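You operate a simulated robot arm through the tools that you are given. There is no shell and no other tool. Be economical: measure what you need, move in short steps, check, and stop when the job is done.

You run a simulated two-armed robot. Do the job below in one go: nothing can be reset, and whatever is moved stays where it is left.

JOB
On the counter by the doorway, fold the towel in half.

Only the result counts: the job must be done as asked and must still hold three seconds after the hand-in. Knocking over, shifting, dropping, spilling or breaking anything else fails it. Flat cloth is picked up by pressing the open fingertips on it (5 to 10 N) and closing them slowly along it; thin cloth reads only 2 to 8 mm in the jaws.

ROBOT AND FRAMES
Two 6-joint arms with two-finger parallel grippers on one trunk, on a base that drives. Base frame: it is fixed to the floor where the robot stands at the start and does not move with it; the origin is under the middle of the robot, x ahead of it, y to its left, z up; the surface under the hand at the start is at about z = 0.84. Units: m, degrees, N and s.
The left shoulder is at the start at [0.08, 0.216, 1.558], the right one opposite. With the tool pointing down near the work surface each hand reaches from about 0.1 to 0.7 m from the robot's upright axis, wherever it stands, measured 20 degrees to its own side. Places, roughly: counter by the doorway [0.6, 0.3, 0.8]. Payload 3.43 kg a hand.
The TCP of each hand is the grasp point between the finger pads, 0.03 m short of the fingertips. In the tool frame z runs along the fingers and y along their closing line. The gripper opens to 0.094 m. The fingers are 0.028 m wide and 0.01 m thick; the gripper's body (0.05 by 0.096 m) begins 0.055 m behind the TCP.
Orientation is that of the tool frame in the base frame, as a unit quaternion [w, x, y, z]. With the fingers straight down and closing along the base's y, the tool's x points along the base's -x, its y along +y and its z along -z.

CONTROLS
- The arms move only by the tool step_arm. It takes "left_motion", "right_motion" or both (then of equal length, played together; a hand with none holds still); each is a list of rows, each a list of 7 numbers: the shift along the tool's x, y, z in m, then the turn, a rotation vector about the tool's x, y, z in degrees, then the closure in counts, from 0 (fully open) to 255 (shut). In form: [[tx, ty, tz, wx, wy, wz, hand], ...]. A call has 1 to 8 rows; each row shifts and turns the commanded pose from where the row before left it, along the tool's axes as they then stand. Each row takes 0.2 s and may step no farther than 0.05 m and 8.6 degrees from the row before; otherwise, or with a gripper value out of range, the whole call is refused. A pose out of reach is approached as far as the arm can. The call stops where the force on the tool passes 40 N (or 10 N more than at its start, if that is more) or the arm is blocked; 0.2 s more then pass. Each finger travels about 0.072 m/s and halts on what it meets, pressing with about 29 N; the grip force reading is that of the motor and also rises with nothing between the fingers. The clock runs only during rows and for 0.2 s after the last one: add rows that do not move to give the fingers time. It gives the time, the measured TCP pose, the force on the tool (base axes), the opening and the grip force at its end, in the units of the frame above (readings bear some noise), with the torque about the TCP (base axes, N m) and any sound that the robot's microphone picked up.
- Cameras (640 x 400 px; columns grow to the right, rows downward): "scene" is now at [0.0946, 0.0012, 1.7006]; the picture's right is [0.03, -1.00, 0.00], its down [-0.89, -0.02, -0.46] and it looks along [0.46, 0.01, -0.89] (base axes); focal length 267 px, centre (320, 200). "left" rides on the left gripper at [0.076, -0.014, -0.103] in its tool frame; the picture's right is [0.18, 0.98, 0.00], its down [-0.75, 0.14, -0.64] and it looks along [-0.63, 0.12, 0.77] (tool axes); focal length 243 px, centre (320, 200). "right" rides on the right gripper at [0.076, 0.014, -0.102] in its tool frame; the picture's right is [-0.18, 0.98, 0.00], its down [-0.75, -0.14, -0.64] and it looks along [-0.63, -0.12, 0.77] (tool axes); focal length 243 px, centre (320, 200). There is no depth. A picture from a camera that has moved, and an enlarged one, comes with that camera's place and axes in the base frame and with its lens.
- grab_frame(camera): a new picture of that camera. It takes no simulated time.
- slide_trunk(by): slides the trunk up (or, below 0, down) by that many m; the arms and the scene camera ride with it, the base frame stays. It gives what a move gives, with no picture.
- drive_base(legs): drives the robot by 1 to 6 legs, each [ahead, left, turn to the left] in m, m and degrees, along the robot's own axes; the way and the turn of a leg run together, so that a leg with both is an arc; at most 1.5 m and 180 degrees a leg. The arms and the cameras ride along, it lands a little off, and it stops where it bumps. It gives what a move gives.
- turn_head(pan, tilt): turns the head with the scene camera to pan (to the left, within 86 degrees either way) and tilt (down, from -29 to 69), counted from straight ahead of the robot. It gives what a move gives.
- zoom(camera, box): a new picture of the part [left, top, right, bottom] of that camera's present view, enlarged. It takes no simulated time.
- hand_in(): hands the job in; it is judged then, once.

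Go step by step. Nothing tells you exact positions but the pictures and the camera data: compare them with the known pose of the tool, close in by small moves and look again before you grip or let go. The budget is 120 turns and 100 pictures, counting those below and the enlarged ones. Unless the task says otherwise, let go and move clear before handing in, and close with one line.

The tools are called after ">>>" as name(argument=value, ...) on one line, values as JSON. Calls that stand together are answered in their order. step_arm: Moves the arms, as the interface text tells. Its arguments: {"type":"object","properties":{"left_motion":{"type":"array"},"right_motion":{"type":"array"}},"required":[]} The other tools are called the same way: slide_trunk (by) slides the trunk up or down; drive_base (legs) drives the base; turn_head (pan, tilt) turns the head that bears the scene camera; grab_frame (camera) takes a picture; zoom (camera, box) takes an enlarged picture of a part of a camera's view; hand_in () hands the job in.

At the start:

```text
t: 0.0
left_position: [0.4833, 0.1541, 0.9943]
left_orientation: [0.0, 0.001, 1.0, 0.0]
left_ft_force: [0.2, 0.0, 0.5]
left_torque: [0.03, -0.01, 0.01]
left_width: 0.0939
left_gripper_force: 0.1
right_position: [0.5935, -0.2331, 1.0478]
right_orientation: [0.0, 0.0, 1.0, 0.0]
right_ft_force: [0.2, -0.7, 0.3]
right_torque: [0.02, 0.02, 0.0]
right_width: 0.094
right_gripper_force: 0.0
trunk travel left (down, up): [-0.788, 0.052]
robot x, y, heading: [-0.001, -0.0043, 0.0]
head pan, tilt: [1.6, 62.5]
```

scene: 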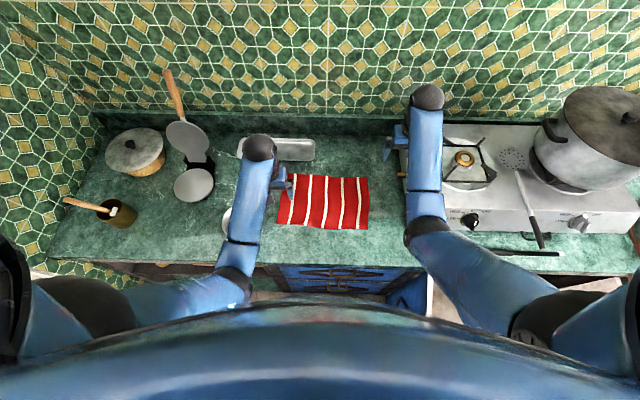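
right: 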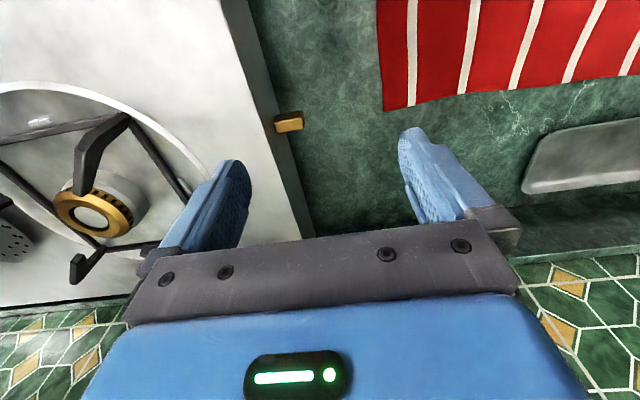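
left: 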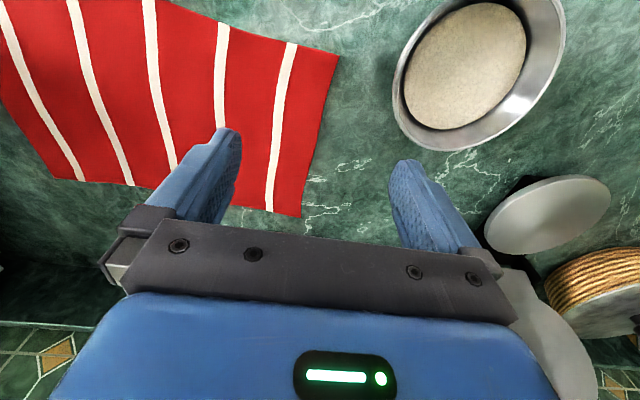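

The red towel lies flat at about x 0.435–0.645 and y −0.16 to 0.155. I plan to pinch its two near corners and fold the near edge onto the far edge, so I first bring both hands above those corners.

>>> step_arm(left_motion=[[0.0067, -0.0058, 0.0149, 0, 0, 0, 119], [0.0067, -0.0058, 0.0149, 0, 0, 0, 119], [0.0067, -0.0058, 0.0149, 0, 0, 0, 119], [0.0067, -0.0058, 0.0149, 0, 0, 0, 119], [0.0067, -0.0058, 0.0149, 0, 0, 0, 119], [0, 0, 0, 0, 0, 0, 119]], right_motion=[[0.0287, 0.0212, 0.0256, 0, 0, 0, 119], [0.0287, 0.0212, 0.0256, 0, 0, 0, 119], [0.0287, 0.0212, 0.0256, 0, 0, 0, 119], [0.0287, 0.0212, 0.0256, 0, 0, 0, 119], [0.0287, 0.0212, 0.0256, 0, 0, 0, 119], [0, 0, 0, 0, 0, 0, 119]])

>>> grab_frame(camera="scene")

>>> grab_frame(camera="left")

>>> grab_frame(camera="right")

```text
t: 1.4
left_position: [0.4476, 0.1256, 0.9196]
left_orientation: [0.001, 0.0, 1.0, 0.001]
left_ft_force: [-0.2, 0.2, -0.5]
left_torque: [0.01, 0.02, -0.03]
left_width: 0.0501
left_gripper_force: 0.2
right_position: [0.4525, -0.1302, 0.9196]
right_orientation: [0.0, 0.0, 1.0, 0.0]
right_ft_force: [0.7, -0.1, 1.0]
right_torque: [0.03, 0.01, -0.03]
right_width: 0.0498
right_gripper_force: 0.1
trunk travel left (down, up): [-0.788, 0.052]
robot x, y, heading: [0.0001, -0.0021, -0.1]
head pan, tilt: [1.6, 62.5]
```

```text
96 pictures are left
camera scene: at [0.0951, 0.001, 1.7006], right [0.03, -1.0, 0.0], down [-0.89, -0.02, -0.46], along [0.46, 0.01, -0.89], focal length 267 px, centre (320, 200)
```

scene: 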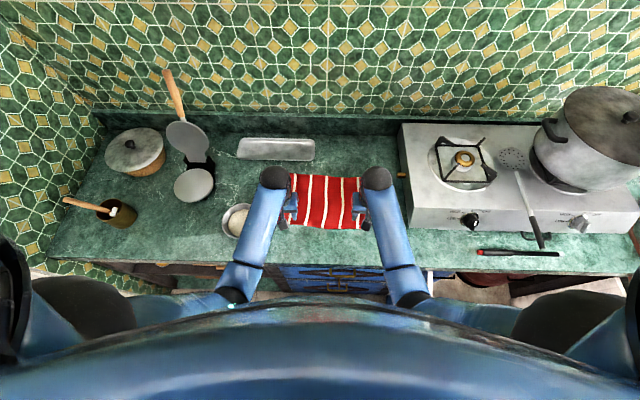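

```text
95 pictures are left
camera left: at [0.3722, 0.1099, 1.0216], right [-0.18, 0.98, 0.0], down [0.75, 0.14, 0.64], along [0.63, 0.12, -0.77], focal length 243 px, centre (320, 200)
```

left: 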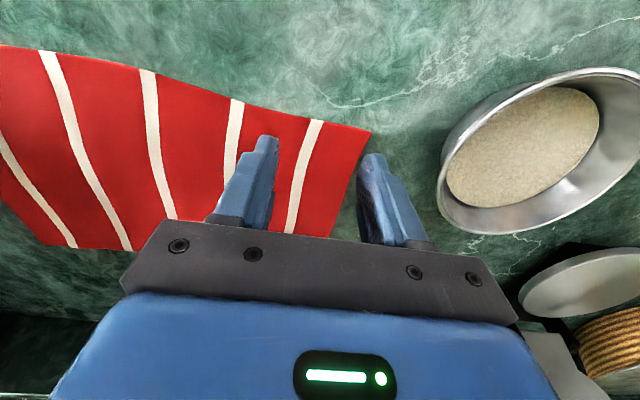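

```text
94 pictures are left
camera right: at [0.3753, -0.1163, 1.0219], right [0.18, 0.98, 0.0], down [0.75, -0.14, 0.64], along [0.63, -0.12, -0.77], focal length 243 px, centre (320, 200)
```

right: 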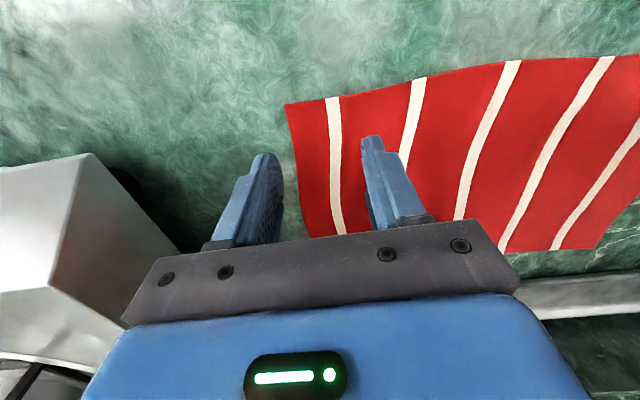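

The corners come out at about (0.443, 0.164) on the left and (0.429, −0.152) on the right. I'll shift each hand slightly so both fingers sit just inside its corner, then descend until contact.

>>> step_arm(left_motion=[[-0.008, 0, 0.017, 0, 0, 0, 119], [0, 0, 0.017, 0, 0, 0, 119], [0, 0, 0.003, 0, 0, 0, 119], [0, 0, 0.003, 0, 0, 0, 119], [0, 0, 0, 0, 0, 0, 119]], right_motion=[[0.009, 0.013, 0.017, 0, 0, 0, 119], [0, 0, 0.017, 0, 0, 0, 119], [0, 0, 0.003, 0, 0, 0, 119], [0, 0, 0.003, 0, 0, 0, 119], [0, 0, 0, 0, 0, 0, 119]])

>>> grab_frame(camera="left")

>>> grab_frame(camera="right")

```text
t: 2.6
left_position: [0.4561, 0.124, 0.8781]
left_orientation: [0.0, 0.0, 1.0, 0.0]
left_ft_force: [0.6, 0.2, -0.8]
left_torque: [0.02, 0.02, 0.03]
left_width: 0.05
left_gripper_force: 0.0
right_position: [0.4414, -0.1165, 0.8793]
right_orientation: [-0.001, 0.0, 1.0, 0.0]
right_ft_force: [-0.4, 0.3, 0.4]
right_torque: [0.01, 0.04, 0.03]
right_width: 0.0502
right_gripper_force: 0.1
trunk travel left (down, up): [-0.788, 0.052]
robot x, y, heading: [0.0004, -0.0007, -0.0]
head pan, tilt: [1.6, 62.5]
```

```text
93 pictures are left
camera left: at [0.3814, 0.1108, 0.9817], right [-0.18, 0.98, 0.0], down [0.75, 0.14, 0.64], along [0.63, 0.12, -0.77], focal length 243 px, centre (320, 200)
```

left: 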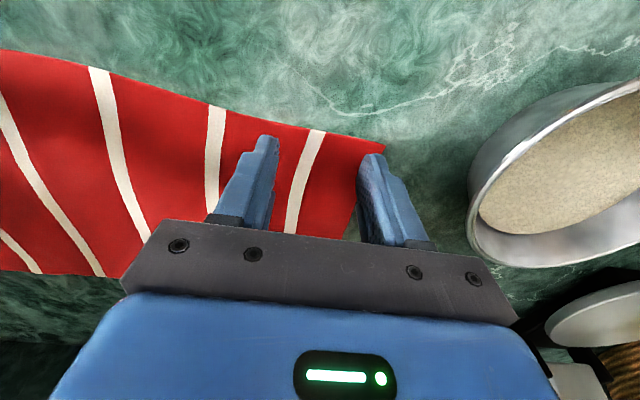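

```text
92 pictures are left
camera right: at [0.365, -0.1024, 0.982], right [0.18, 0.98, 0.0], down [0.75, -0.14, 0.64], along [0.63, -0.12, -0.77], focal length 243 px, centre (320, 200)
```

right: 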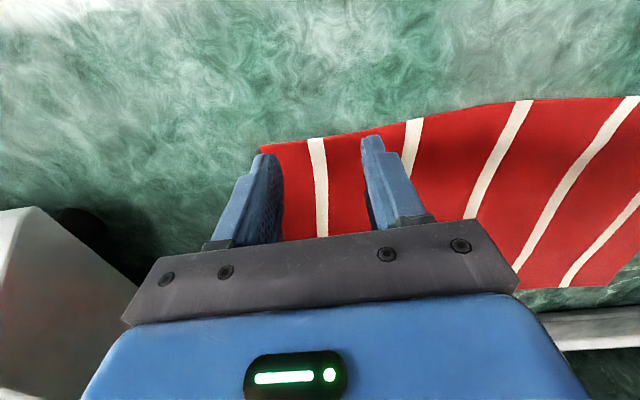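

The outer fingertips are close to the towel's side edges, so I'll move both hands 6 mm inward. Then I'll step down to contact.

>>> step_arm(left_motion=[[0, -0.006, 0.002, 0, 0, 0, 119], [0, 0, 0.002, 0, 0, 0, 119], [0, 0, 0.002, 0, 0, 0, 119], [0, 0, 0.001, 0, 0, 0, 119], [0, 0, 0, 0, 0, 0, 119]], right_motion=[[0, 0.005, 0.002, 0, 0, 0, 119], [0, 0, 0.002, 0, 0, 0, 119], [0, 0, 0.002, 0, 0, 0, 119], [0, 0, 0.002, 0, 0, 0, 119], [0, 0, 0, 0, 0, 0, 119]])

```text
t: 3.8
left_position: [0.4589, 0.1182, 0.8727]
left_orientation: [0.0, -0.001, 1.0, 0.0]
left_ft_force: [-0.6, -0.7, -0.3]
left_torque: [0.02, -0.01, 0.02]
left_width: 0.0501
left_gripper_force: 0.2
right_position: [0.4404, -0.1109, 0.8716]
right_orientation: [0.0, 0.0, 1.0, 0.0]
right_ft_force: [0.1, -0.4, 0.4]
right_torque: [-0.01, 0.01, 0.01]
right_width: 0.0501
right_gripper_force: 0.1
trunk travel left (down, up): [-0.788, 0.052]
robot x, y, heading: [0.0001, 0.0011, -0.1]
head pan, tilt: [1.6, 62.5]
```

No contact yet, so I continue down in 1 mm steps.

>>> step_arm(left_motion=[[0.002, 0, 0.001, 0, 0, 0, 119], [0, 0, 0.001, 0, 0, 0, 119], [0, 0, 0.001, 0, 0, 0, 119], [0, 0, 0, 0, 0, 0, 119]], right_motion=[[0, 0, 0.001, 0, 0, 0, 119], [0, 0, 0.001, 0, 0, 0, 119], [0, 0, 0, 0, 0, 0, 119], [0, 0, 0, 0, 0, 0, 119]])

```text
t: 4.8
left_position: [0.4555, 0.1177, 0.8717]
left_orientation: [0.003, -0.001, 1.0, -0.001]
left_ft_force: [2.9, 0.9, 22.8]
left_torque: [0.22, 0.04, -0.03]
left_width: 0.0503
left_gripper_force: 0.0
right_position: [0.4388, -0.111, 0.8722]
right_orientation: [0.001, 0.001, 1.0, -0.001]
right_ft_force: [2.4, 0.4, 6.8]
right_torque: [-0.04, -0.02, 0.01]
right_width: 0.05
right_gripper_force: 0.1
trunk travel left (down, up): [-0.788, 0.052]
robot x, y, heading: [-0.0007, 0.0, 0.1]
head pan, tilt: [1.6, 62.5]
```

Contact: the right hand reads 7 N and the left 23 N. I'll ease the left hand up slightly.

>>> step_arm(left_motion=[[0, 0, -0.001, 0, 0, 0, 119], [0, 0, 0, 0, 0, 0, 119]], right_motion=[[0, 0, 0, 0, 0, 0, 119], [0, 0, 0, 0, 0, 0, 119]])

>>> grab_frame(camera="left")

>>> grab_frame(camera="right")

```text
t: 5.4
left_position: [0.4547, 0.1186, 0.8716]
left_orientation: [0.002, 0.0, 1.0, 0.0]
left_ft_force: [4.8, -1.5, 24.1]
left_torque: [0.14, -0.02, -0.03]
left_width: 0.0502
left_gripper_force: 0.0
right_position: [0.4385, -0.1097, 0.8721]
right_orientation: [0.001, 0.0, 1.0, 0.0]
right_ft_force: [0.9, 1.9, 10.0]
right_torque: [-0.05, -0.02, 0.03]
right_width: 0.0499
right_gripper_force: 0.1
trunk travel left (down, up): [-0.788, 0.052]
robot x, y, heading: [0.002, 0.0011, -0.1]
head pan, tilt: [1.6, 62.5]
```

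```text
91 pictures are left
camera left: at [0.3782, 0.1044, 0.974], right [-0.18, 0.98, 0.0], down [0.75, 0.14, 0.65], along [0.63, 0.12, -0.76], focal length 243 px, centre (320, 200)
```

left: 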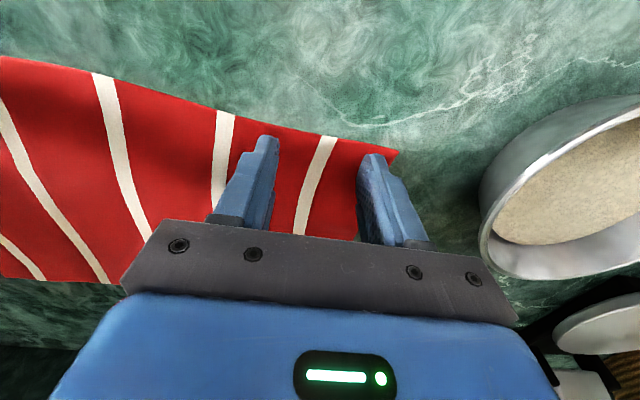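

```text
90 pictures are left
camera right: at [0.3625, -0.0969, 0.9733], right [0.18, 0.98, 0.0], down [0.75, -0.14, 0.64], along [0.63, -0.12, -0.77], focal length 243 px, centre (320, 200)
```

right: 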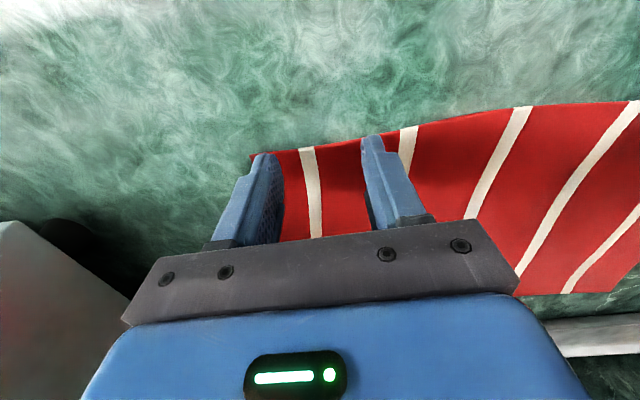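

Both hands are well placed inside the corners. The left still presses too hard, so I'll ease it up another 1.5 mm.

>>> step_arm(left_motion=[[0, 0, -0.0015, 0, 0, 0, 119], [0, 0, 0, 0, 0, 0, 119]])

```text
t: 6.0
left_position: [0.453, 0.1186, 0.8727]
left_orientation: [-0.001, 0.0, 1.0, -0.001]
left_ft_force: [1.4, -2.6, 7.0]
left_torque: [-0.03, 0.01, 0.0]
left_width: 0.0502
left_gripper_force: 0.0
right_position: [0.4392, -0.1094, 0.8715]
right_orientation: [0.001, 0.0, 1.0, 0.001]
right_ft_force: [0.4, 0.5, 16.6]
right_torque: [-0.17, 0.01, 0.03]
right_width: 0.05
right_gripper_force: 0.1
trunk travel left (down, up): [-0.788, 0.052]
robot x, y, heading: [-0.0011, -0.0003, 0.2]
head pan, tilt: [1.6, 62.5]
```

The force is now acceptable on both hands. I close both slowly.

>>> step_arm(left_motion=[[0, 0, 0, 0, 0, 0, 132], [0, 0, 0, 0, 0, 0, 145], [0, 0, 0, 0, 0, 0, 158], [0, 0, 0, 0, 0, 0, 171], [0, 0, 0, 0, 0, 0, 184], [0, 0, 0, 0, 0, 0, 197], [0, 0, 0, 0, 0, 0, 210], [0, 0, 0, 0, 0, 0, 222]], right_motion=[[0, 0, -0.0004, 0, 0, 0, 132], [0, 0, 0, 0, 0, 0, 145], [0, 0, 0, 0, 0, 0, 158], [0, 0, 0, 0, 0, 0, 171], [0, 0, 0, 0, 0, 0, 184], [0, 0, 0, 0, 0, 0, 197], [0, 0, 0, 0, 0, 0, 210], [0, 0, 0, 0, 0, 0, 222]])

>>> grab_frame(camera="left")

>>> grab_frame(camera="right")

```text
t: 7.8
left_position: [0.4552, 0.12, 0.8721]
left_orientation: [0.0, 0.0, 1.0, 0.0]
left_ft_force: [-0.2, 0.6, 0.1]
left_torque: [-0.03, 0.04, 0.01]
left_width: 0.0123
left_gripper_force: 0.1
right_position: [0.4397, -0.11, 0.872]
right_orientation: [0.001, 0.0, 1.0, 0.0]
right_ft_force: [-0.3, 0.0, 9.2]
right_torque: [-0.01, 0.03, 0.02]
right_width: 0.0115
right_gripper_force: 0.1
trunk travel left (down, up): [-0.788, 0.052]
robot x, y, heading: [-0.0016, -0.0026, -0.3]
head pan, tilt: [1.6, 62.5]
```

```text
89 pictures are left
camera left: at [0.3786, 0.1053, 0.9749], right [-0.18, 0.98, 0.0], down [0.75, 0.14, 0.64], along [0.63, 0.12, -0.77], focal length 243 px, centre (320, 200)
```

left: 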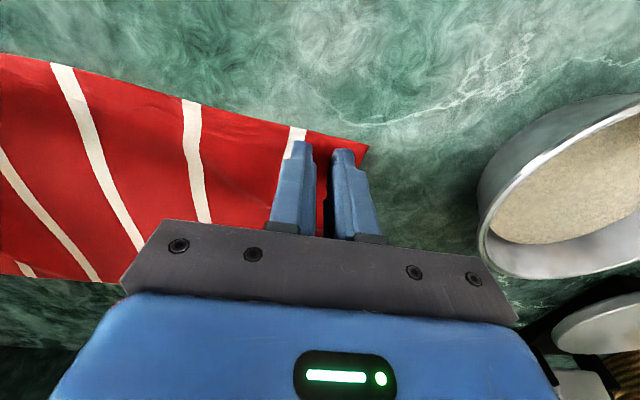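

```text
88 pictures are left
camera right: at [0.3634, -0.0963, 0.9735], right [0.18, 0.98, 0.0], down [0.75, -0.14, 0.64], along [0.63, -0.12, -0.77], focal length 243 px, centre (320, 200)
```

right: 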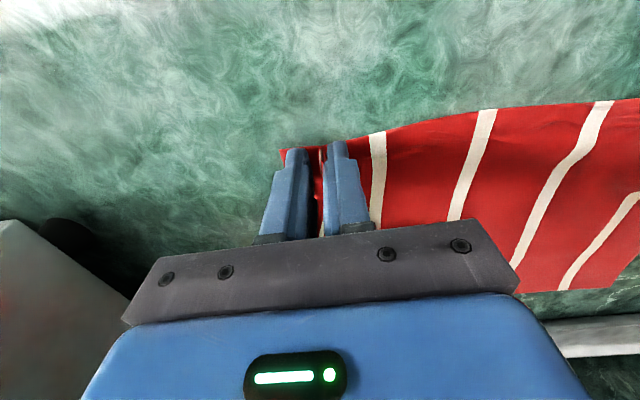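

The right hand has a ridge of cloth between its fingers. The left lost pressure, so I press it down slightly and finish closing both.

>>> step_arm(left_motion=[[0, 0, 0.0007, 0, 0, 0, 222], [0, 0, 0, 0, 0, 0, 230], [0, 0, 0, 0, 0, 0, 238], [0, 0, 0, 0, 0, 0, 246], [0, 0, 0, 0, 0, 0, 255], [0, 0, 0, 0, 0, 0, 255]], right_motion=[[0, 0, 0, 0, 0, 0, 222], [0, 0, 0, 0, 0, 0, 230], [0, 0, 0, 0, 0, 0, 238], [0, 0, 0, 0, 0, 0, 246], [0, 0, 0, 0, 0, 0, 255], [0, 0, 0, 0, 0, 0, 255]])

>>> grab_frame(camera="left")

>>> grab_frame(camera="right")

```text
t: 9.2
left_position: [0.4542, 0.1193, 0.8715]
left_orientation: [0.001, 0.0, 1.0, 0.0]
left_ft_force: [-0.4, 0.2, 3.6]
left_torque: [-0.01, -0.01, -0.03]
left_width: 0.0
left_gripper_force: 29.4
right_position: [0.4398, -0.1099, 0.8712]
right_orientation: [0.0, 0.0, 1.0, 0.001]
right_ft_force: [0.6, 0.4, 6.4]
right_torque: [0.0, 0.0, -0.02]
right_width: 0.0023
right_gripper_force: 28.9
trunk travel left (down, up): [-0.788, 0.052]
robot x, y, heading: [-0.0008, 0.0005, 0.1]
head pan, tilt: [1.6, 62.5]
```

```text
87 pictures are left
camera left: at [0.3784, 0.1052, 0.9746], right [-0.18, 0.98, 0.0], down [0.75, 0.14, 0.64], along [0.63, 0.12, -0.77], focal length 243 px, centre (320, 200)
```

left: 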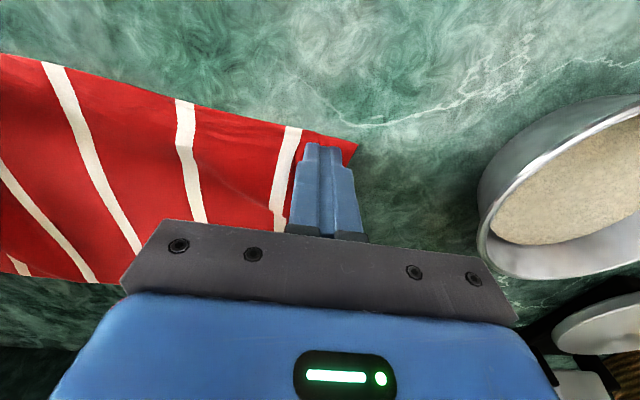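

```text
86 pictures are left
camera right: at [0.3635, -0.0964, 0.9735], right [0.18, 0.98, 0.0], down [0.75, -0.14, 0.64], along [0.63, -0.12, -0.77], focal length 243 px, centre (320, 200)
```

right: 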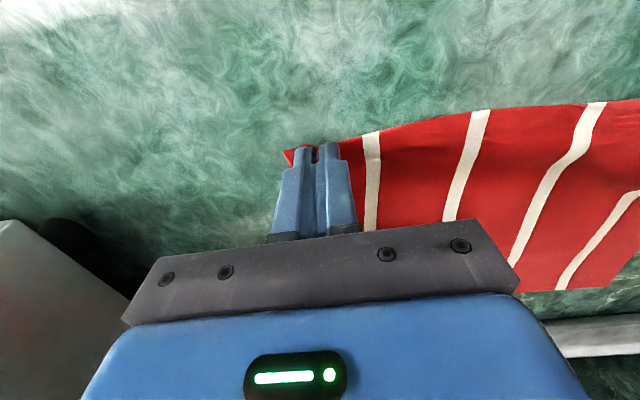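

The right hand holds cloth at 2.3 mm, but the left slipped and closed on nothing, dragging its corner in to about y 0.14. I'll raise and reopen the left hand, then look.

>>> step_arm(left_motion=[[0, 0, -0.01, 0, 0, 0, 255], [0, 0, -0.01, 0, 0, 0, 255], [0, -0.006, 0, 0, 0, 0, 135], [0, -0.006, 0, 0, 0, 0, 135], [0, 0, 0, 0, 0, 0, 135]])

>>> grab_frame(camera="left")

```text
t: 10.4
left_position: [0.4561, 0.1056, 0.8931]
left_orientation: [-0.001, 0.0, 1.0, 0.0]
left_ft_force: [0.1, 0.0, -0.2]
left_torque: [0.02, 0.0, 0.0]
left_width: 0.0441
left_gripper_force: 0.0
right_position: [0.4395, -0.1117, 0.8719]
right_orientation: [0.0, 0.0, 1.0, 0.0]
right_ft_force: [0.0, 0.3, 8.5]
right_torque: [-0.05, -0.01, 0.02]
right_width: 0.0024
right_gripper_force: 29.7
trunk travel left (down, up): [-0.788, 0.052]
robot x, y, heading: [-0.0024, -0.0001, 0.1]
head pan, tilt: [1.6, 62.5]
```

```text
85 pictures are left
camera left: at [0.38, 0.0917, 0.9963], right [-0.18, 0.98, 0.0], down [0.75, 0.14, 0.64], along [0.63, 0.12, -0.77], focal length 243 px, centre (320, 200)
```

left: 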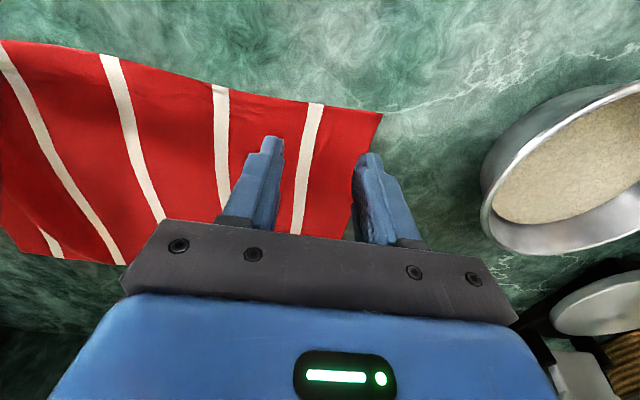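

The corner now lies at about (0.428, 0.141). I'll set the left hand at (0.443, 0.100) and go down to a firmer press.

>>> step_arm(left_motion=[[0.007, -0.005, 0.008, 0, 0, 0, 135], [0.007, 0, 0.008, 0, 0, 0, 135], [0, 0, 0.003, 0, 0, 0, 135], [0, 0, 0.001, 0, 0, 0, 135], [0, 0, 0.001, 0, 0, 0, 135], [0, 0, 0, 0, 0, 0, 135]])

```text
t: 11.8
left_position: [0.4416, 0.1015, 0.8715]
left_orientation: [0.001, 0.0, 1.0, 0.0]
left_ft_force: [-1.9, 3.3, 12.4]
left_torque: [0.25, 0.04, 0.0]
left_width: 0.0445
left_gripper_force: 0.6
right_position: [0.4392, -0.1106, 0.8711]
right_orientation: [0.0, 0.0, 1.0, 0.0]
right_ft_force: [0.6, -1.1, 3.5]
right_torque: [-0.01, 0.02, 0.01]
right_width: 0.0022
right_gripper_force: 29.3
trunk travel left (down, up): [-0.788, 0.052]
robot x, y, heading: [0.0004, -0.0012, 0.3]
head pan, tilt: [1.6, 62.5]
```

The left hand presses at about 12 N. I start closing it slowly in stages and check the force.

>>> step_arm(left_motion=[[0, 0, 0, 0, 0, 0, 145], [0, 0, 0, 0, 0, 0, 155], [0, 0, 0, 0, 0, 0, 165], [0, 0, 0, 0, 0, 0, 175]])

```text
t: 12.8
left_position: [0.4415, 0.1015, 0.871]
left_orientation: [0.002, -0.001, 1.0, 0.0]
left_ft_force: [0.0, -1.7, 18.1]
left_torque: [0.06, -0.01, -0.01]
left_width: 0.0282
left_gripper_force: 0.0
right_position: [0.4394, -0.1113, 0.8721]
right_orientation: [0.001, 0.0, 1.0, 0.0]
right_ft_force: [-0.1, 1.6, 1.8]
right_torque: [0.06, 0.04, 0.02]
right_width: 0.0025
right_gripper_force: 28.9
trunk travel left (down, up): [-0.788, 0.052]
robot x, y, heading: [-0.0035, -0.0008, 0.0]
head pan, tilt: [1.6, 62.5]
```

>>> step_arm(left_motion=[[0, 0, -0.0003, 0, 0, 0, 185], [0, 0, 0, 0, 0, 0, 195], [0, 0, 0, 0, 0, 0, 205], [0, 0, 0, 0, 0, 0, 215]])

>>> grab_frame(camera="left")

```text
t: 13.8
left_position: [0.4405, 0.1012, 0.8718]
left_orientation: [0.002, 0.0, 1.0, 0.001]
left_ft_force: [0.4, -3.7, 23.9]
left_torque: [-0.02, 0.02, -0.01]
left_width: 0.0142
left_gripper_force: 0.1
right_position: [0.4382, -0.1108, 0.8723]
right_orientation: [0.001, 0.0, 1.0, 0.0]
right_ft_force: [0.2, 2.7, 0.1]
right_torque: [0.09, 0.01, -0.01]
right_width: 0.0024
right_gripper_force: 28.9
trunk travel left (down, up): [-0.788, 0.052]
robot x, y, heading: [0.0002, 0.0021, 0.2]
head pan, tilt: [1.6, 62.5]
```

```text
84 pictures are left
camera left: at [0.3641, 0.0866, 0.9741], right [-0.18, 0.98, 0.0], down [0.75, 0.14, 0.64], along [0.63, 0.12, -0.77], focal length 243 px, centre (320, 200)
```

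left: 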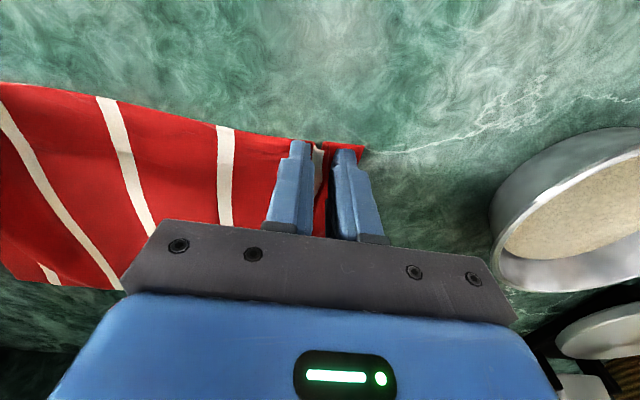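

A ridge has formed between the left fingers. I back off a touch and close fully.

>>> step_arm(left_motion=[[0, 0, -0.0006, 0, 0, 0, 225], [0, 0, 0, 0, 0, 0, 235], [0, 0, 0, 0, 0, 0, 245], [0, 0, 0, 0, 0, 0, 255], [0, 0, 0, 0, 0, 0, 255]])

>>> grab_frame(camera="left")

>>> grab_frame(camera="scene")

```text
t: 15.0
left_position: [0.4411, 0.1016, 0.8712]
left_orientation: [0.001, 0.0, 1.0, 0.0]
left_ft_force: [-0.9, -8.3, 23.4]
left_torque: [-0.17, -0.04, 0.0]
left_width: 0.0061
left_gripper_force: 28.6
right_position: [0.4392, -0.1109, 0.8723]
right_orientation: [0.0, -0.001, 1.0, 0.0]
right_ft_force: [-0.2, 8.5, -0.4]
right_torque: [0.27, -0.04, 0.08]
right_width: 0.0023
right_gripper_force: 28.5
trunk travel left (down, up): [-0.788, 0.052]
robot x, y, heading: [-0.0016, 0.0011, -0.0]
head pan, tilt: [1.6, 62.5]
```

```text
83 pictures are left
camera left: at [0.3642, 0.0871, 0.9742], right [-0.18, 0.98, 0.0], down [0.75, 0.14, 0.64], along [0.63, 0.12, -0.77], focal length 243 px, centre (320, 200)
```

left: 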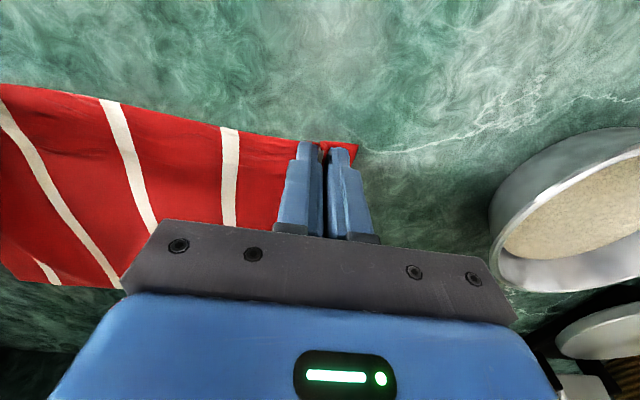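

```text
82 pictures are left
camera scene: at [0.0915, 0.0007, 1.7008], right [0.03, -1.0, 0.0], down [-0.89, -0.02, -0.46], along [0.46, 0.01, -0.89], focal length 267 px, centre (320, 200)
```

scene: 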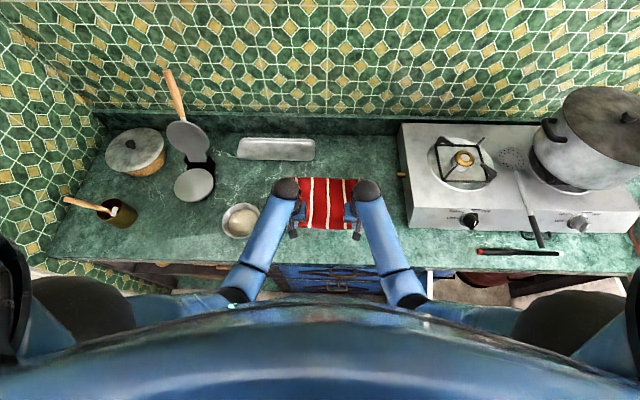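

Both corners are gripped (6.1 and 2.3 mm), with slight tension between the hands. I'll relax the hands inward 2 mm each and swing the edge up along the first half of the fold arc, tilting the hands as I go.

>>> step_arm(left_motion=[[-0.0029, -0.002, -0.0233, 0, 0, 0, 255], [-0.0084, 0, -0.0217, 0, 0, 0, 255], [-0.0158, 0, -0.0185, 0, 5, 0, 255], [-0.0188, 0, -0.0157, 0, 5, 0, 255], [-0.0208, 0, -0.0122, 0, 5, 0, 255], [-0.0229, 0, -0.0086, 0, 5, 0, 255]], right_motion=[[-0.0029, 0.002, -0.0233, 0, 0, 0, 255], [-0.0084, 0, -0.0217, 0, 0, 0, 255], [-0.0158, 0, -0.0185, 0, 5, 0, 255], [-0.0188, 0, -0.0157, 0, 5, 0, 255], [-0.0208, 0, -0.0122, 0, 5, 0, 255], [-0.0229, 0, -0.0086, 0, 5, 0, 255]])

>>> grab_frame(camera="left")

>>> grab_frame(camera="right")

>>> grab_frame(camera="scene")

```text
t: 16.4
left_position: [0.5381, 0.0992, 0.9605]
left_orientation: [-0.176, -0.001, 0.984, 0.0]
left_ft_force: [-0.4, -1.9, -0.2]
left_torque: [-0.1, 0.01, 0.02]
left_width: 0.0026
left_gripper_force: 28.6
right_position: [0.5396, -0.1055, 0.9551]
right_orientation: [-0.177, 0.0, 0.984, 0.0]
right_ft_force: [-0.5, 1.4, -0.7]
right_torque: [0.05, 0.08, -0.05]
right_width: 0.0025
right_gripper_force: 28.8
trunk travel left (down, up): [-0.788, 0.052]
robot x, y, heading: [-0.0017, -0.0025, 0.0]
head pan, tilt: [1.6, 62.5]
```

```text
81 pictures are left
camera left: at [0.5026, 0.0846, 1.0832], right [-0.17, 0.98, 0.06], down [0.93, 0.14, 0.34], along [0.33, 0.12, -0.94], focal length 243 px, centre (320, 200)
```

left: 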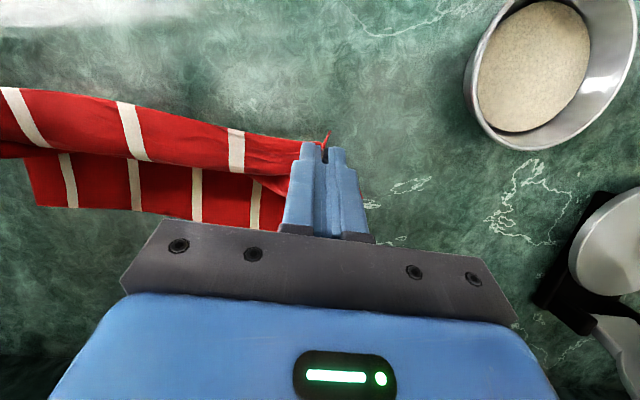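

```text
80 pictures are left
camera right: at [0.5037, -0.0926, 1.0771], right [0.17, 0.98, -0.06], down [0.93, -0.14, 0.34], along [0.33, -0.12, -0.94], focal length 243 px, centre (320, 200)
```

right: 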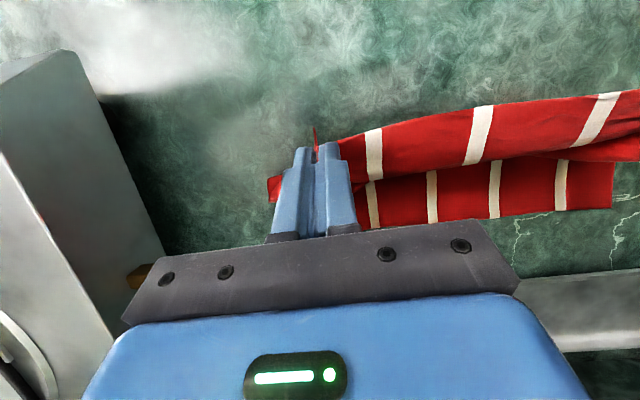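

```text
79 pictures are left
camera scene: at [0.0987, 0.001, 1.7003], right [0.03, -1.0, 0.0], down [-0.89, -0.02, -0.46], along [0.46, 0.01, -0.89], focal length 267 px, centre (320, 200)
```

scene: 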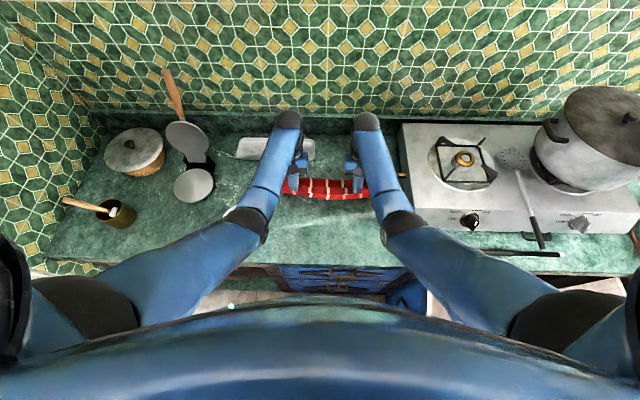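

The fold is going well: the near edge is up and the lower half lies flat with its far edge at x≈0.635. I continue over and down, stopping just short of laying it.

>>> step_arm(left_motion=[[-0.022, 0, -0.0037, 0, 5, 0, 255], [-0.0228, 0, 0.0006, 0, 5, 0, 255], [-0.0229, 0, 0.0048, 0, 5, 0, 255], [-0.0222, 0, 0.009, 0, 5, 0, 255], [-0.0211, 0, 0.0127, 0, 5, 0, 255]], right_motion=[[-0.022, 0, -0.0037, 0, 5, 0, 255], [-0.0228, 0, 0.0006, 0, 5, 0, 255], [-0.0229, 0, 0.0048, 0, 5, 0, 255], [-0.0222, 0, 0.009, 0, 5, 0, 255], [-0.0211, 0, 0.0127, 0, 5, 0, 255]])

>>> grab_frame(camera="left")

>>> grab_frame(camera="right")

>>> zoom(camera="scene", box=[220, 100, 440, 260])

```text
t: 17.4
left_position: [0.5334, 0.1065, 0.9578]
left_orientation: [-0.315, 0.005, 0.949, -0.008]
left_ft_force: [0.7, -25.9, -1.7]
left_torque: [-0.63, -0.09, 0.48]
left_width: 0.0025
left_gripper_force: 29.1
left hand out of reach, approached as far as the arm can: row 2, 3, 4
right_position: [0.5377, -0.1118, 0.9581]
right_orientation: [-0.315, -0.005, 0.949, 0.007]
right_ft_force: [-2.3, 26.4, 0.9]
right_torque: [0.73, 0.05, -0.32]
right_width: 0.0024
right_gripper_force: 28.6
right hand out of reach, approached as far as the arm can: row 2, 3, 4
trunk travel left (down, up): [-0.788, 0.052]
robot x, y, heading: [-0.001, -0.0001, -0.1]
head pan, tilt: [1.6, 62.5]
stopped in row 4 (left hand): the force on the tool passed its limit at 42 N (the readings are from after the stop); the commanded pose is now the measured one
```

```text
78 pictures are left
camera left: at [0.5342, 0.0943, 1.0873], right [-0.14, 0.99, 0.09], down [0.99, 0.14, 0.06], along [0.05, 0.1, -0.99], focal length 243 px, centre (320, 200)
```

left: 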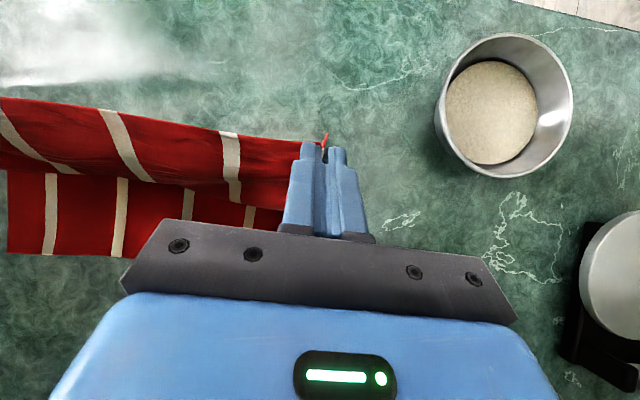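

```text
77 pictures are left
camera right: at [0.5384, -0.0995, 1.0853], right [0.14, 0.99, -0.09], down [0.99, -0.14, 0.06], along [0.05, -0.1, -0.99], focal length 243 px, centre (320, 200)
```

right: 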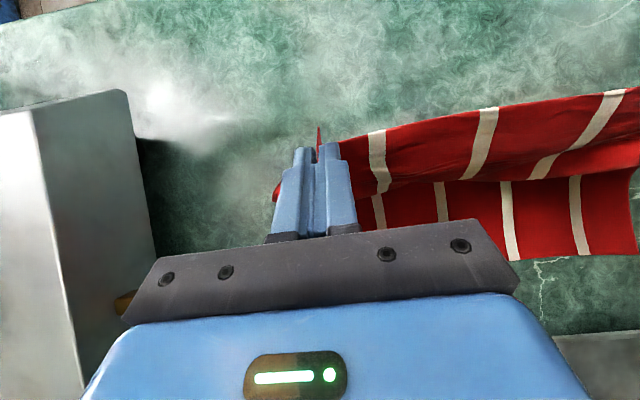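

```text
2.50 times, centred on (330, 180) of scene
camera zoom: at [0.0912, 0.0018, 1.7009], right [0.03, -1.0, 0.0], down [-0.89, -0.03, -0.46], along [0.46, 0.01, -0.89], focal length 667 px, centre (295, 250)
```

zoom: 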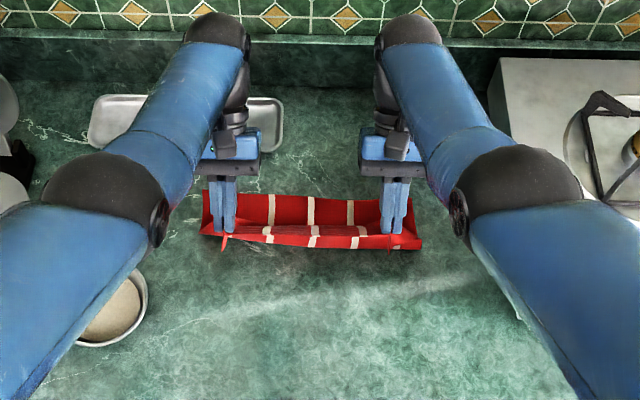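

With that much tilt the arms ran out of reach and pulled outward, but both grips hold. I'll bring the hands back inward to relieve the tension and raise them, then lower the trunk to gain reach.

>>> step_arm(left_motion=[[0, -0.006, 0, 0, 0, 0, 255], [0.009, -0.004, -0.012, 0, 0, 0, 255], [0.009, 0, -0.012, 0, 0, 0, 255], [0, 0, 0, 0, 0, 0, 255]], right_motion=[[0, 0.006, 0, 0, 0, 0, 255], [0.009, 0.004, -0.012, 0, 0, 0, 255], [0.009, 0, -0.012, 0, 0, 0, 255], [0, 0, 0, 0, 0, 0, 255]])

>>> slide_trunk(by=-0.05)

```text
t: 18.4
left_position: [0.5446, 0.0971, 0.9808]
left_orientation: [-0.319, 0.003, 0.948, -0.003]
left_ft_force: [0.2, -0.1, 0.6]
left_torque: [0.03, 0.01, -0.01]
left_width: 0.0024
left_gripper_force: 28.9
left hand out of reach, approached as far as the arm can: row 3
right_position: [0.5487, -0.105, 0.9818]
right_orientation: [-0.318, -0.002, 0.948, 0.005]
right_ft_force: [0.5, 0.5, -0.3]
right_torque: [-0.03, -0.01, -0.01]
right_width: 0.0027
right_gripper_force: 28.8
right hand out of reach, approached as far as the arm can: row 3
trunk travel left (down, up): [-0.788, 0.052]
robot x, y, heading: [0.0013, -0.0002, -0.1]
head pan, tilt: [1.6, 62.5]
```

```text
t: 19.3
left_position: [0.5433, 0.0966, 0.9319]
left_orientation: [-0.32, 0.003, 0.948, -0.005]
left_ft_force: [0.4, 0.0, 1.3]
left_torque: [0.0, -0.01, -0.02]
left_width: 0.0024
left_gripper_force: 28.8
right_position: [0.5477, -0.105, 0.9336]
right_orientation: [-0.317, -0.003, 0.948, 0.004]
right_ft_force: [0.4, 0.5, -0.3]
right_torque: [-0.04, -0.02, 0.0]
right_width: 0.0024
right_gripper_force: 28.1
trunk travel left (down, up): [-0.738, 0.102]
robot x, y, heading: [-0.0004, -0.001, -0.0]
head pan, tilt: [1.6, 62.5]
```

The grips hold and the tension is gone. The tilt is what limits the reach, so I'll untilt the hands while carrying the edge forward toward x≈0.60.

>>> step_arm(left_motion=[[-0.0095, 0, -0.0112, 0, -5, 0, 255], [-0.0129, 0, -0.0094, 0, -5, 0, 255], [-0.0145, 0, -0.0041, 0, -5, 0, 255], [-0.0154, 0, 0.0016, 0, -5, 0, 255], [-0.0091, 0, 0.0095, 0, -2, 0, 255], [0, 0, 0, 0, 0, 0, 255]], right_motion=[[-0.0095, 0, -0.0112, 0, -5, 0, 255], [-0.0129, 0, -0.0094, 0, -5, 0, 255], [-0.0145, 0, -0.0041, 0, -5, 0, 255], [-0.0154, 0, 0.0016, 0, -5, 0, 255], [-0.0091, 0, 0.0095, 0, -2, 0, 255], [0, 0, 0, 0, 0, 0, 255]])

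>>> grab_frame(camera="left")

>>> grab_frame(camera="right")

>>> zoom(camera="scene", box=[220, 100, 440, 260])

```text
t: 20.7
left_position: [0.6093, 0.0963, 0.9135]
left_orientation: [-0.132, 0.002, 0.991, -0.005]
left_ft_force: [0.1, -0.1, -0.3]
left_torque: [-0.02, -0.01, 0.01]
left_width: 0.0025
left_gripper_force: 29.0
right_position: [0.6128, -0.1046, 0.9132]
right_orientation: [-0.131, -0.001, 0.991, 0.006]
right_ft_force: [0.8, -1.3, -0.6]
right_torque: [-0.05, 0.01, 0.02]
right_width: 0.0024
right_gripper_force: 28.8
trunk travel left (down, up): [-0.738, 0.102]
robot x, y, heading: [-0.0009, -0.0022, 0.2]
head pan, tilt: [1.6, 62.5]
```

```text
75 pictures are left
camera left: at [0.5612, 0.0833, 1.033], right [-0.18, 0.98, 0.04], down [0.9, 0.14, 0.42], along [0.41, 0.11, -0.91], focal length 243 px, centre (320, 200)
```

left: 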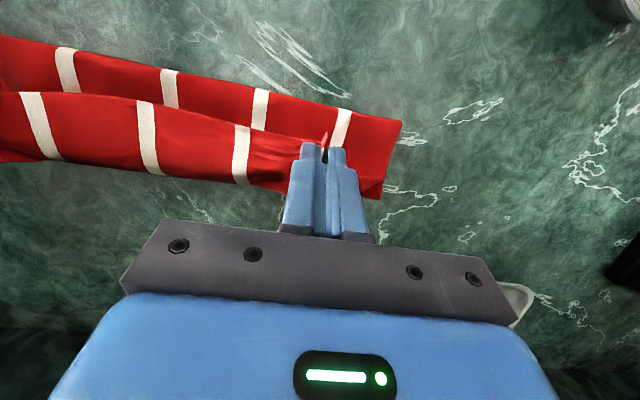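

```text
74 pictures are left
camera right: at [0.5658, -0.0924, 1.0317], right [0.17, 0.98, -0.04], down [0.89, -0.14, 0.42], along [0.41, -0.11, -0.9], focal length 243 px, centre (320, 200)
```

right: 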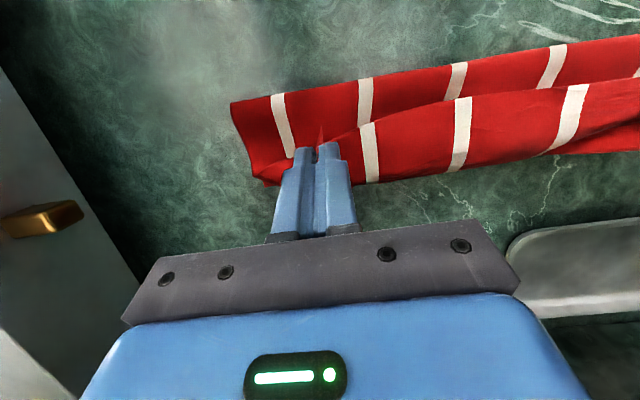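

```text
2.50 times, centred on (330, 180) of scene
camera zoom: at [0.0951, 0.0012, 1.6506], right [0.03, -1.0, 0.0], down [-0.89, -0.03, -0.46], along [0.46, 0.01, -0.89], focal length 667 px, centre (295, 250)
```

zoom: 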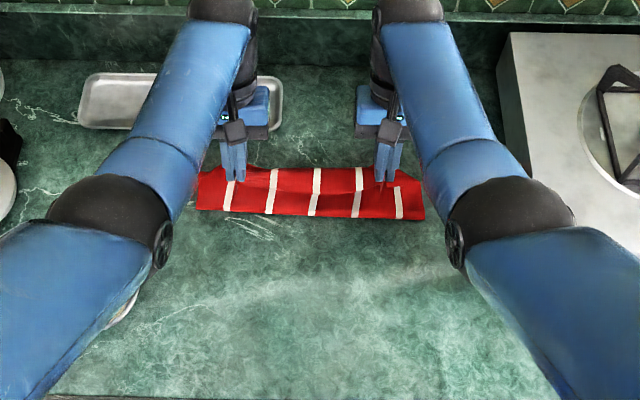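

My lift was too high and peeled up too much cloth: the fold line sits at x≈0.57 instead of ≈0.53. I'll carry the held edge back low to unroll the cloth, then redo the fold with a lower arc.

>>> step_arm(left_motion=[[0.0275, 0, -0.0023, 0, -5, 0, 255], [0.0278, 0, 0.0015, 0, -5, 0, 255], [0.027, 0, 0.0053, 0, -5, 0, 255], [0.025, 0, 0.012, 0, 0, 0, 255], [0.023, 0, 0.017, 0, 0, 0, 255], [0.017, 0, 0.01, 0, 0, 0, 255], [0, 0, 0, 0, 0, 0, 255]], right_motion=[[0.0275, 0, -0.0023, 0, -5, 0, 255], [0.0278, 0, 0.0015, 0, -5, 0, 255], [0.027, 0, 0.0053, 0, -5, 0, 255], [0.025, 0, 0.012, 0, 0, 0, 255], [0.023, 0, 0.017, 0, 0, 0, 255], [0.017, 0, 0.01, 0, 0, 0, 255], [0, 0, 0, 0, 0, 0, 255]])

>>> grab_frame(camera="left")

>>> zoom(camera="scene", box=[220, 100, 440, 260])

```text
t: 22.3
left_position: [0.463, 0.0992, 0.8861]
left_orientation: [-0.001, 0.001, 1.0, -0.005]
left_ft_force: [0.5, -0.5, -1.0]
left_torque: [0.02, 0.01, 0.01]
left_width: 0.0024
left_gripper_force: 29.1
right_position: [0.4649, -0.1059, 0.8862]
right_orientation: [0.0, -0.002, 1.0, 0.005]
right_ft_force: [0.4, 0.2, -0.8]
right_torque: [0.01, 0.05, 0.01]
right_width: 0.0024
right_gripper_force: 29.6
trunk travel left (down, up): [-0.738, 0.102]
robot x, y, heading: [0.0021, 0.002, -0.1]
head pan, tilt: [1.6, 62.5]
```

```text
72 pictures are left
camera left: at [0.3869, 0.0859, 0.9892], right [-0.18, 0.98, -0.01], down [0.76, 0.15, 0.64], along [0.63, 0.11, -0.77], focal length 243 px, centre (320, 200)
```

left: 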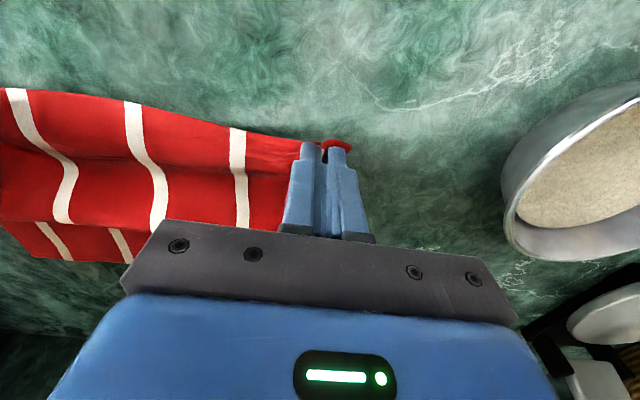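

```text
2.50 times, centred on (330, 180) of scene
camera zoom: at [0.0957, 0.0013, 1.6506], right [0.03, -1.0, 0.0], down [-0.89, -0.03, -0.46], along [0.46, 0.01, -0.89], focal length 667 px, centre (295, 250)
```

zoom: 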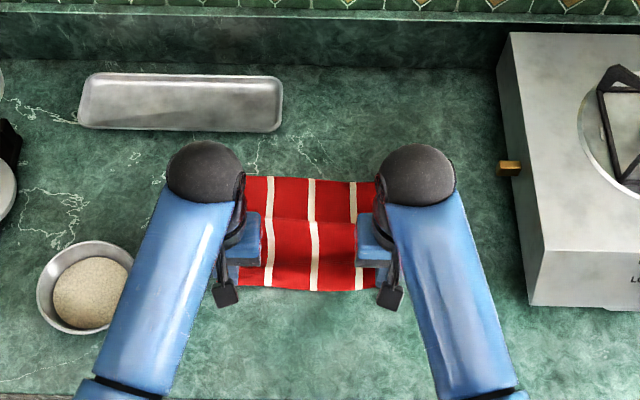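

The cloth has unrolled with the far edge at x≈0.63 and a small hump in the middle. I pull the near edge back to flatten the hump.

>>> step_arm(left_motion=[[0.014, 0, 0.005, 0, 0, 0, 255], [0.014, 0, 0.005, 0, 0, 0, 255], [0, 0, 0, 0, 0, 0, 255]], right_motion=[[0.014, 0, 0.005, 0, 0, 0, 255], [0.014, 0, 0.005, 0, 0, 0, 255], [0, 0, 0, 0, 0, 0, 255]])

>>> zoom(camera="scene", box=[220, 100, 440, 260])

>>> grab_frame(camera="left")

```text
t: 23.1
left_position: [0.434, 0.0992, 0.8736]
left_orientation: [-0.002, 0.001, 1.0, -0.004]
left_ft_force: [-0.2, -0.6, 1.8]
left_torque: [0.03, 0.0, 0.0]
left_width: 0.0025
left_gripper_force: 29.1
right_position: [0.4384, -0.1065, 0.8755]
right_orientation: [0.0, -0.001, 1.0, 0.005]
right_ft_force: [0.3, 0.0, -0.4]
right_torque: [-0.01, -0.01, -0.01]
right_width: 0.0022
right_gripper_force: 28.5
trunk travel left (down, up): [-0.738, 0.102]
robot x, y, heading: [0.0018, -0.0012, -0.1]
head pan, tilt: [1.6, 62.5]
```

```text
2.50 times, centred on (330, 180) of scene
camera zoom: at [0.0958, 0.0012, 1.6506], right [0.03, -1.0, 0.0], down [-0.89, -0.03, -0.46], along [0.46, 0.01, -0.89], focal length 667 px, centre (295, 250)
```

zoom: 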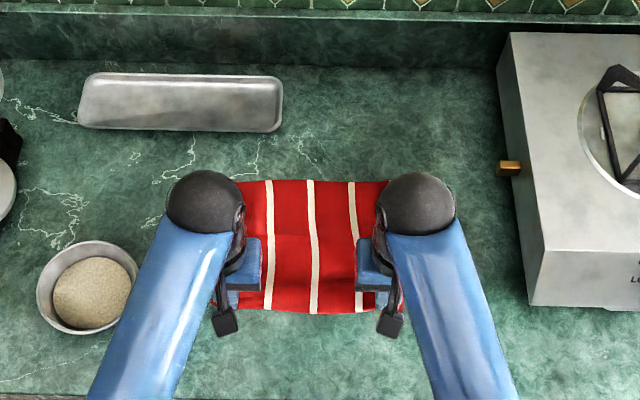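

```text
69 pictures are left
camera left: at [0.3593, 0.0849, 0.978], right [-0.18, 0.98, -0.01], down [0.76, 0.15, 0.64], along [0.63, 0.11, -0.77], focal length 243 px, centre (320, 200)
```

left: 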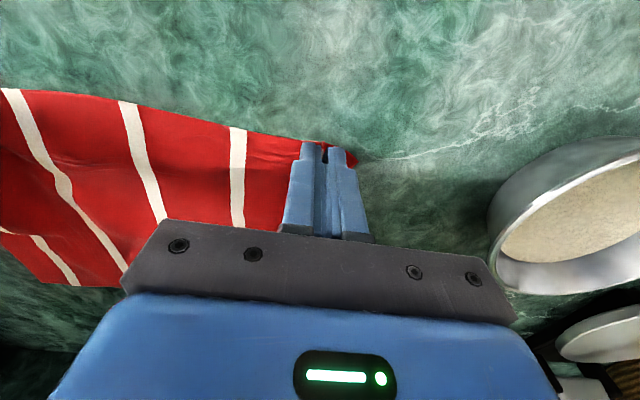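

The towel is nearly flat again, from x 0.420 to 0.627. I run the lower fold arc now.

>>> step_arm(left_motion=[[-0.009, 0, -0.015, 0, 0, 0, 255], [-0.013, 0, -0.02, 0, 0, 0, 255], [-0.02, 0, -0.015, 0, 0, 0, 255], [-0.025, 0, -0.007, 0, 0, 0, 255], [-0.0274, 0, -0.0009, 0, 5, 0, 255], [-0.0259, 0, 0.0041, 0, 5, 0, 255], [-0.022, 0, 0.0079, 0, 5, 0, 255]], right_motion=[[-0.009, 0, -0.015, 0, 0, 0, 255], [-0.013, 0, -0.02, 0, 0, 0, 255], [-0.02, 0, -0.015, 0, 0, 0, 255], [-0.025, 0, -0.007, 0, 0, 0, 255], [-0.0274, 0, -0.0009, 0, 5, 0, 255], [-0.0259, 0, 0.0041, 0, 5, 0, 255], [-0.022, 0, 0.0079, 0, 5, 0, 255]])

>>> zoom(camera="scene", box=[220, 100, 440, 260])

>>> grab_frame(camera="left")

>>> grab_frame(camera="right")

```text
t: 24.7
left_position: [0.5754, 0.0977, 0.9145]
left_orientation: [-0.134, 0.002, 0.991, -0.005]
left_ft_force: [0.9, -0.5, -0.3]
left_torque: [-0.03, 0.05, 0.02]
left_width: 0.0023
left_gripper_force: 29.1
right_position: [0.5793, -0.1057, 0.9161]
right_orientation: [-0.131, -0.002, 0.991, 0.005]
right_ft_force: [0.3, 0.3, -0.2]
right_torque: [0.04, 0.05, 0.0]
right_width: 0.0026
right_gripper_force: 29.2
trunk travel left (down, up): [-0.738, 0.102]
robot x, y, heading: [-0.0023, -0.0025, 0.1]
head pan, tilt: [1.6, 62.5]
```

```text
2.50 times, centred on (330, 180) of scene
camera zoom: at [0.0982, 0.0013, 1.6503], right [0.03, -1.0, 0.0], down [-0.89, -0.03, -0.46], along [0.46, 0.01, -0.89], focal length 667 px, centre (295, 250)
```

zoom: 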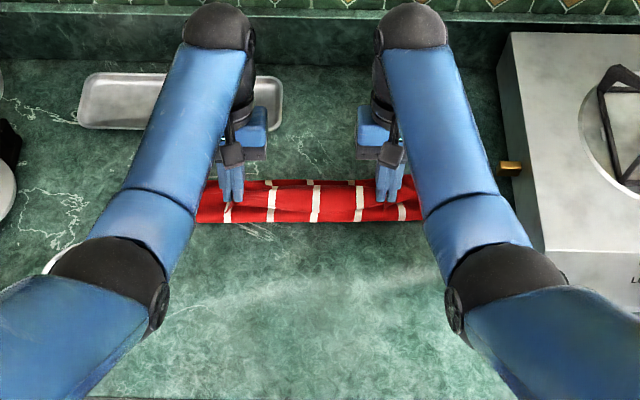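

```text
67 pictures are left
camera left: at [0.5296, 0.0844, 1.0339], right [-0.18, 0.98, 0.04], down [0.9, 0.14, 0.42], along [0.4, 0.11, -0.91], focal length 243 px, centre (320, 200)
```

left: 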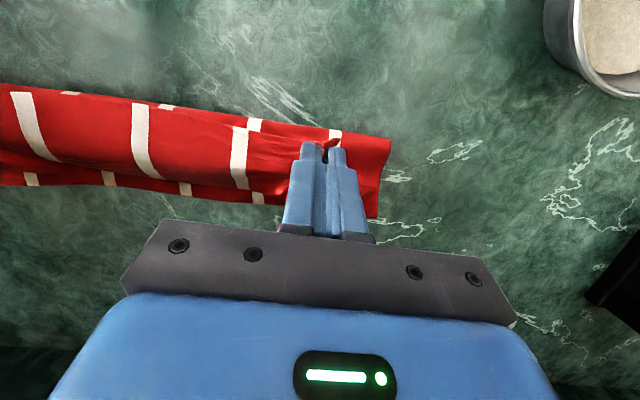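

```text
66 pictures are left
camera right: at [0.5331, -0.0929, 1.0343], right [0.18, 0.98, -0.04], down [0.9, -0.14, 0.42], along [0.41, -0.11, -0.91], focal length 243 px, centre (320, 200)
```

right: 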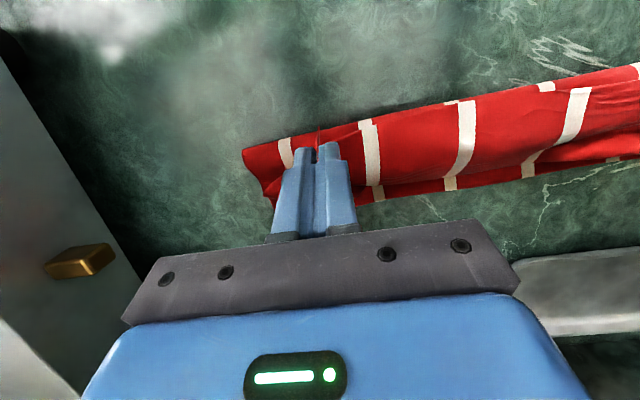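

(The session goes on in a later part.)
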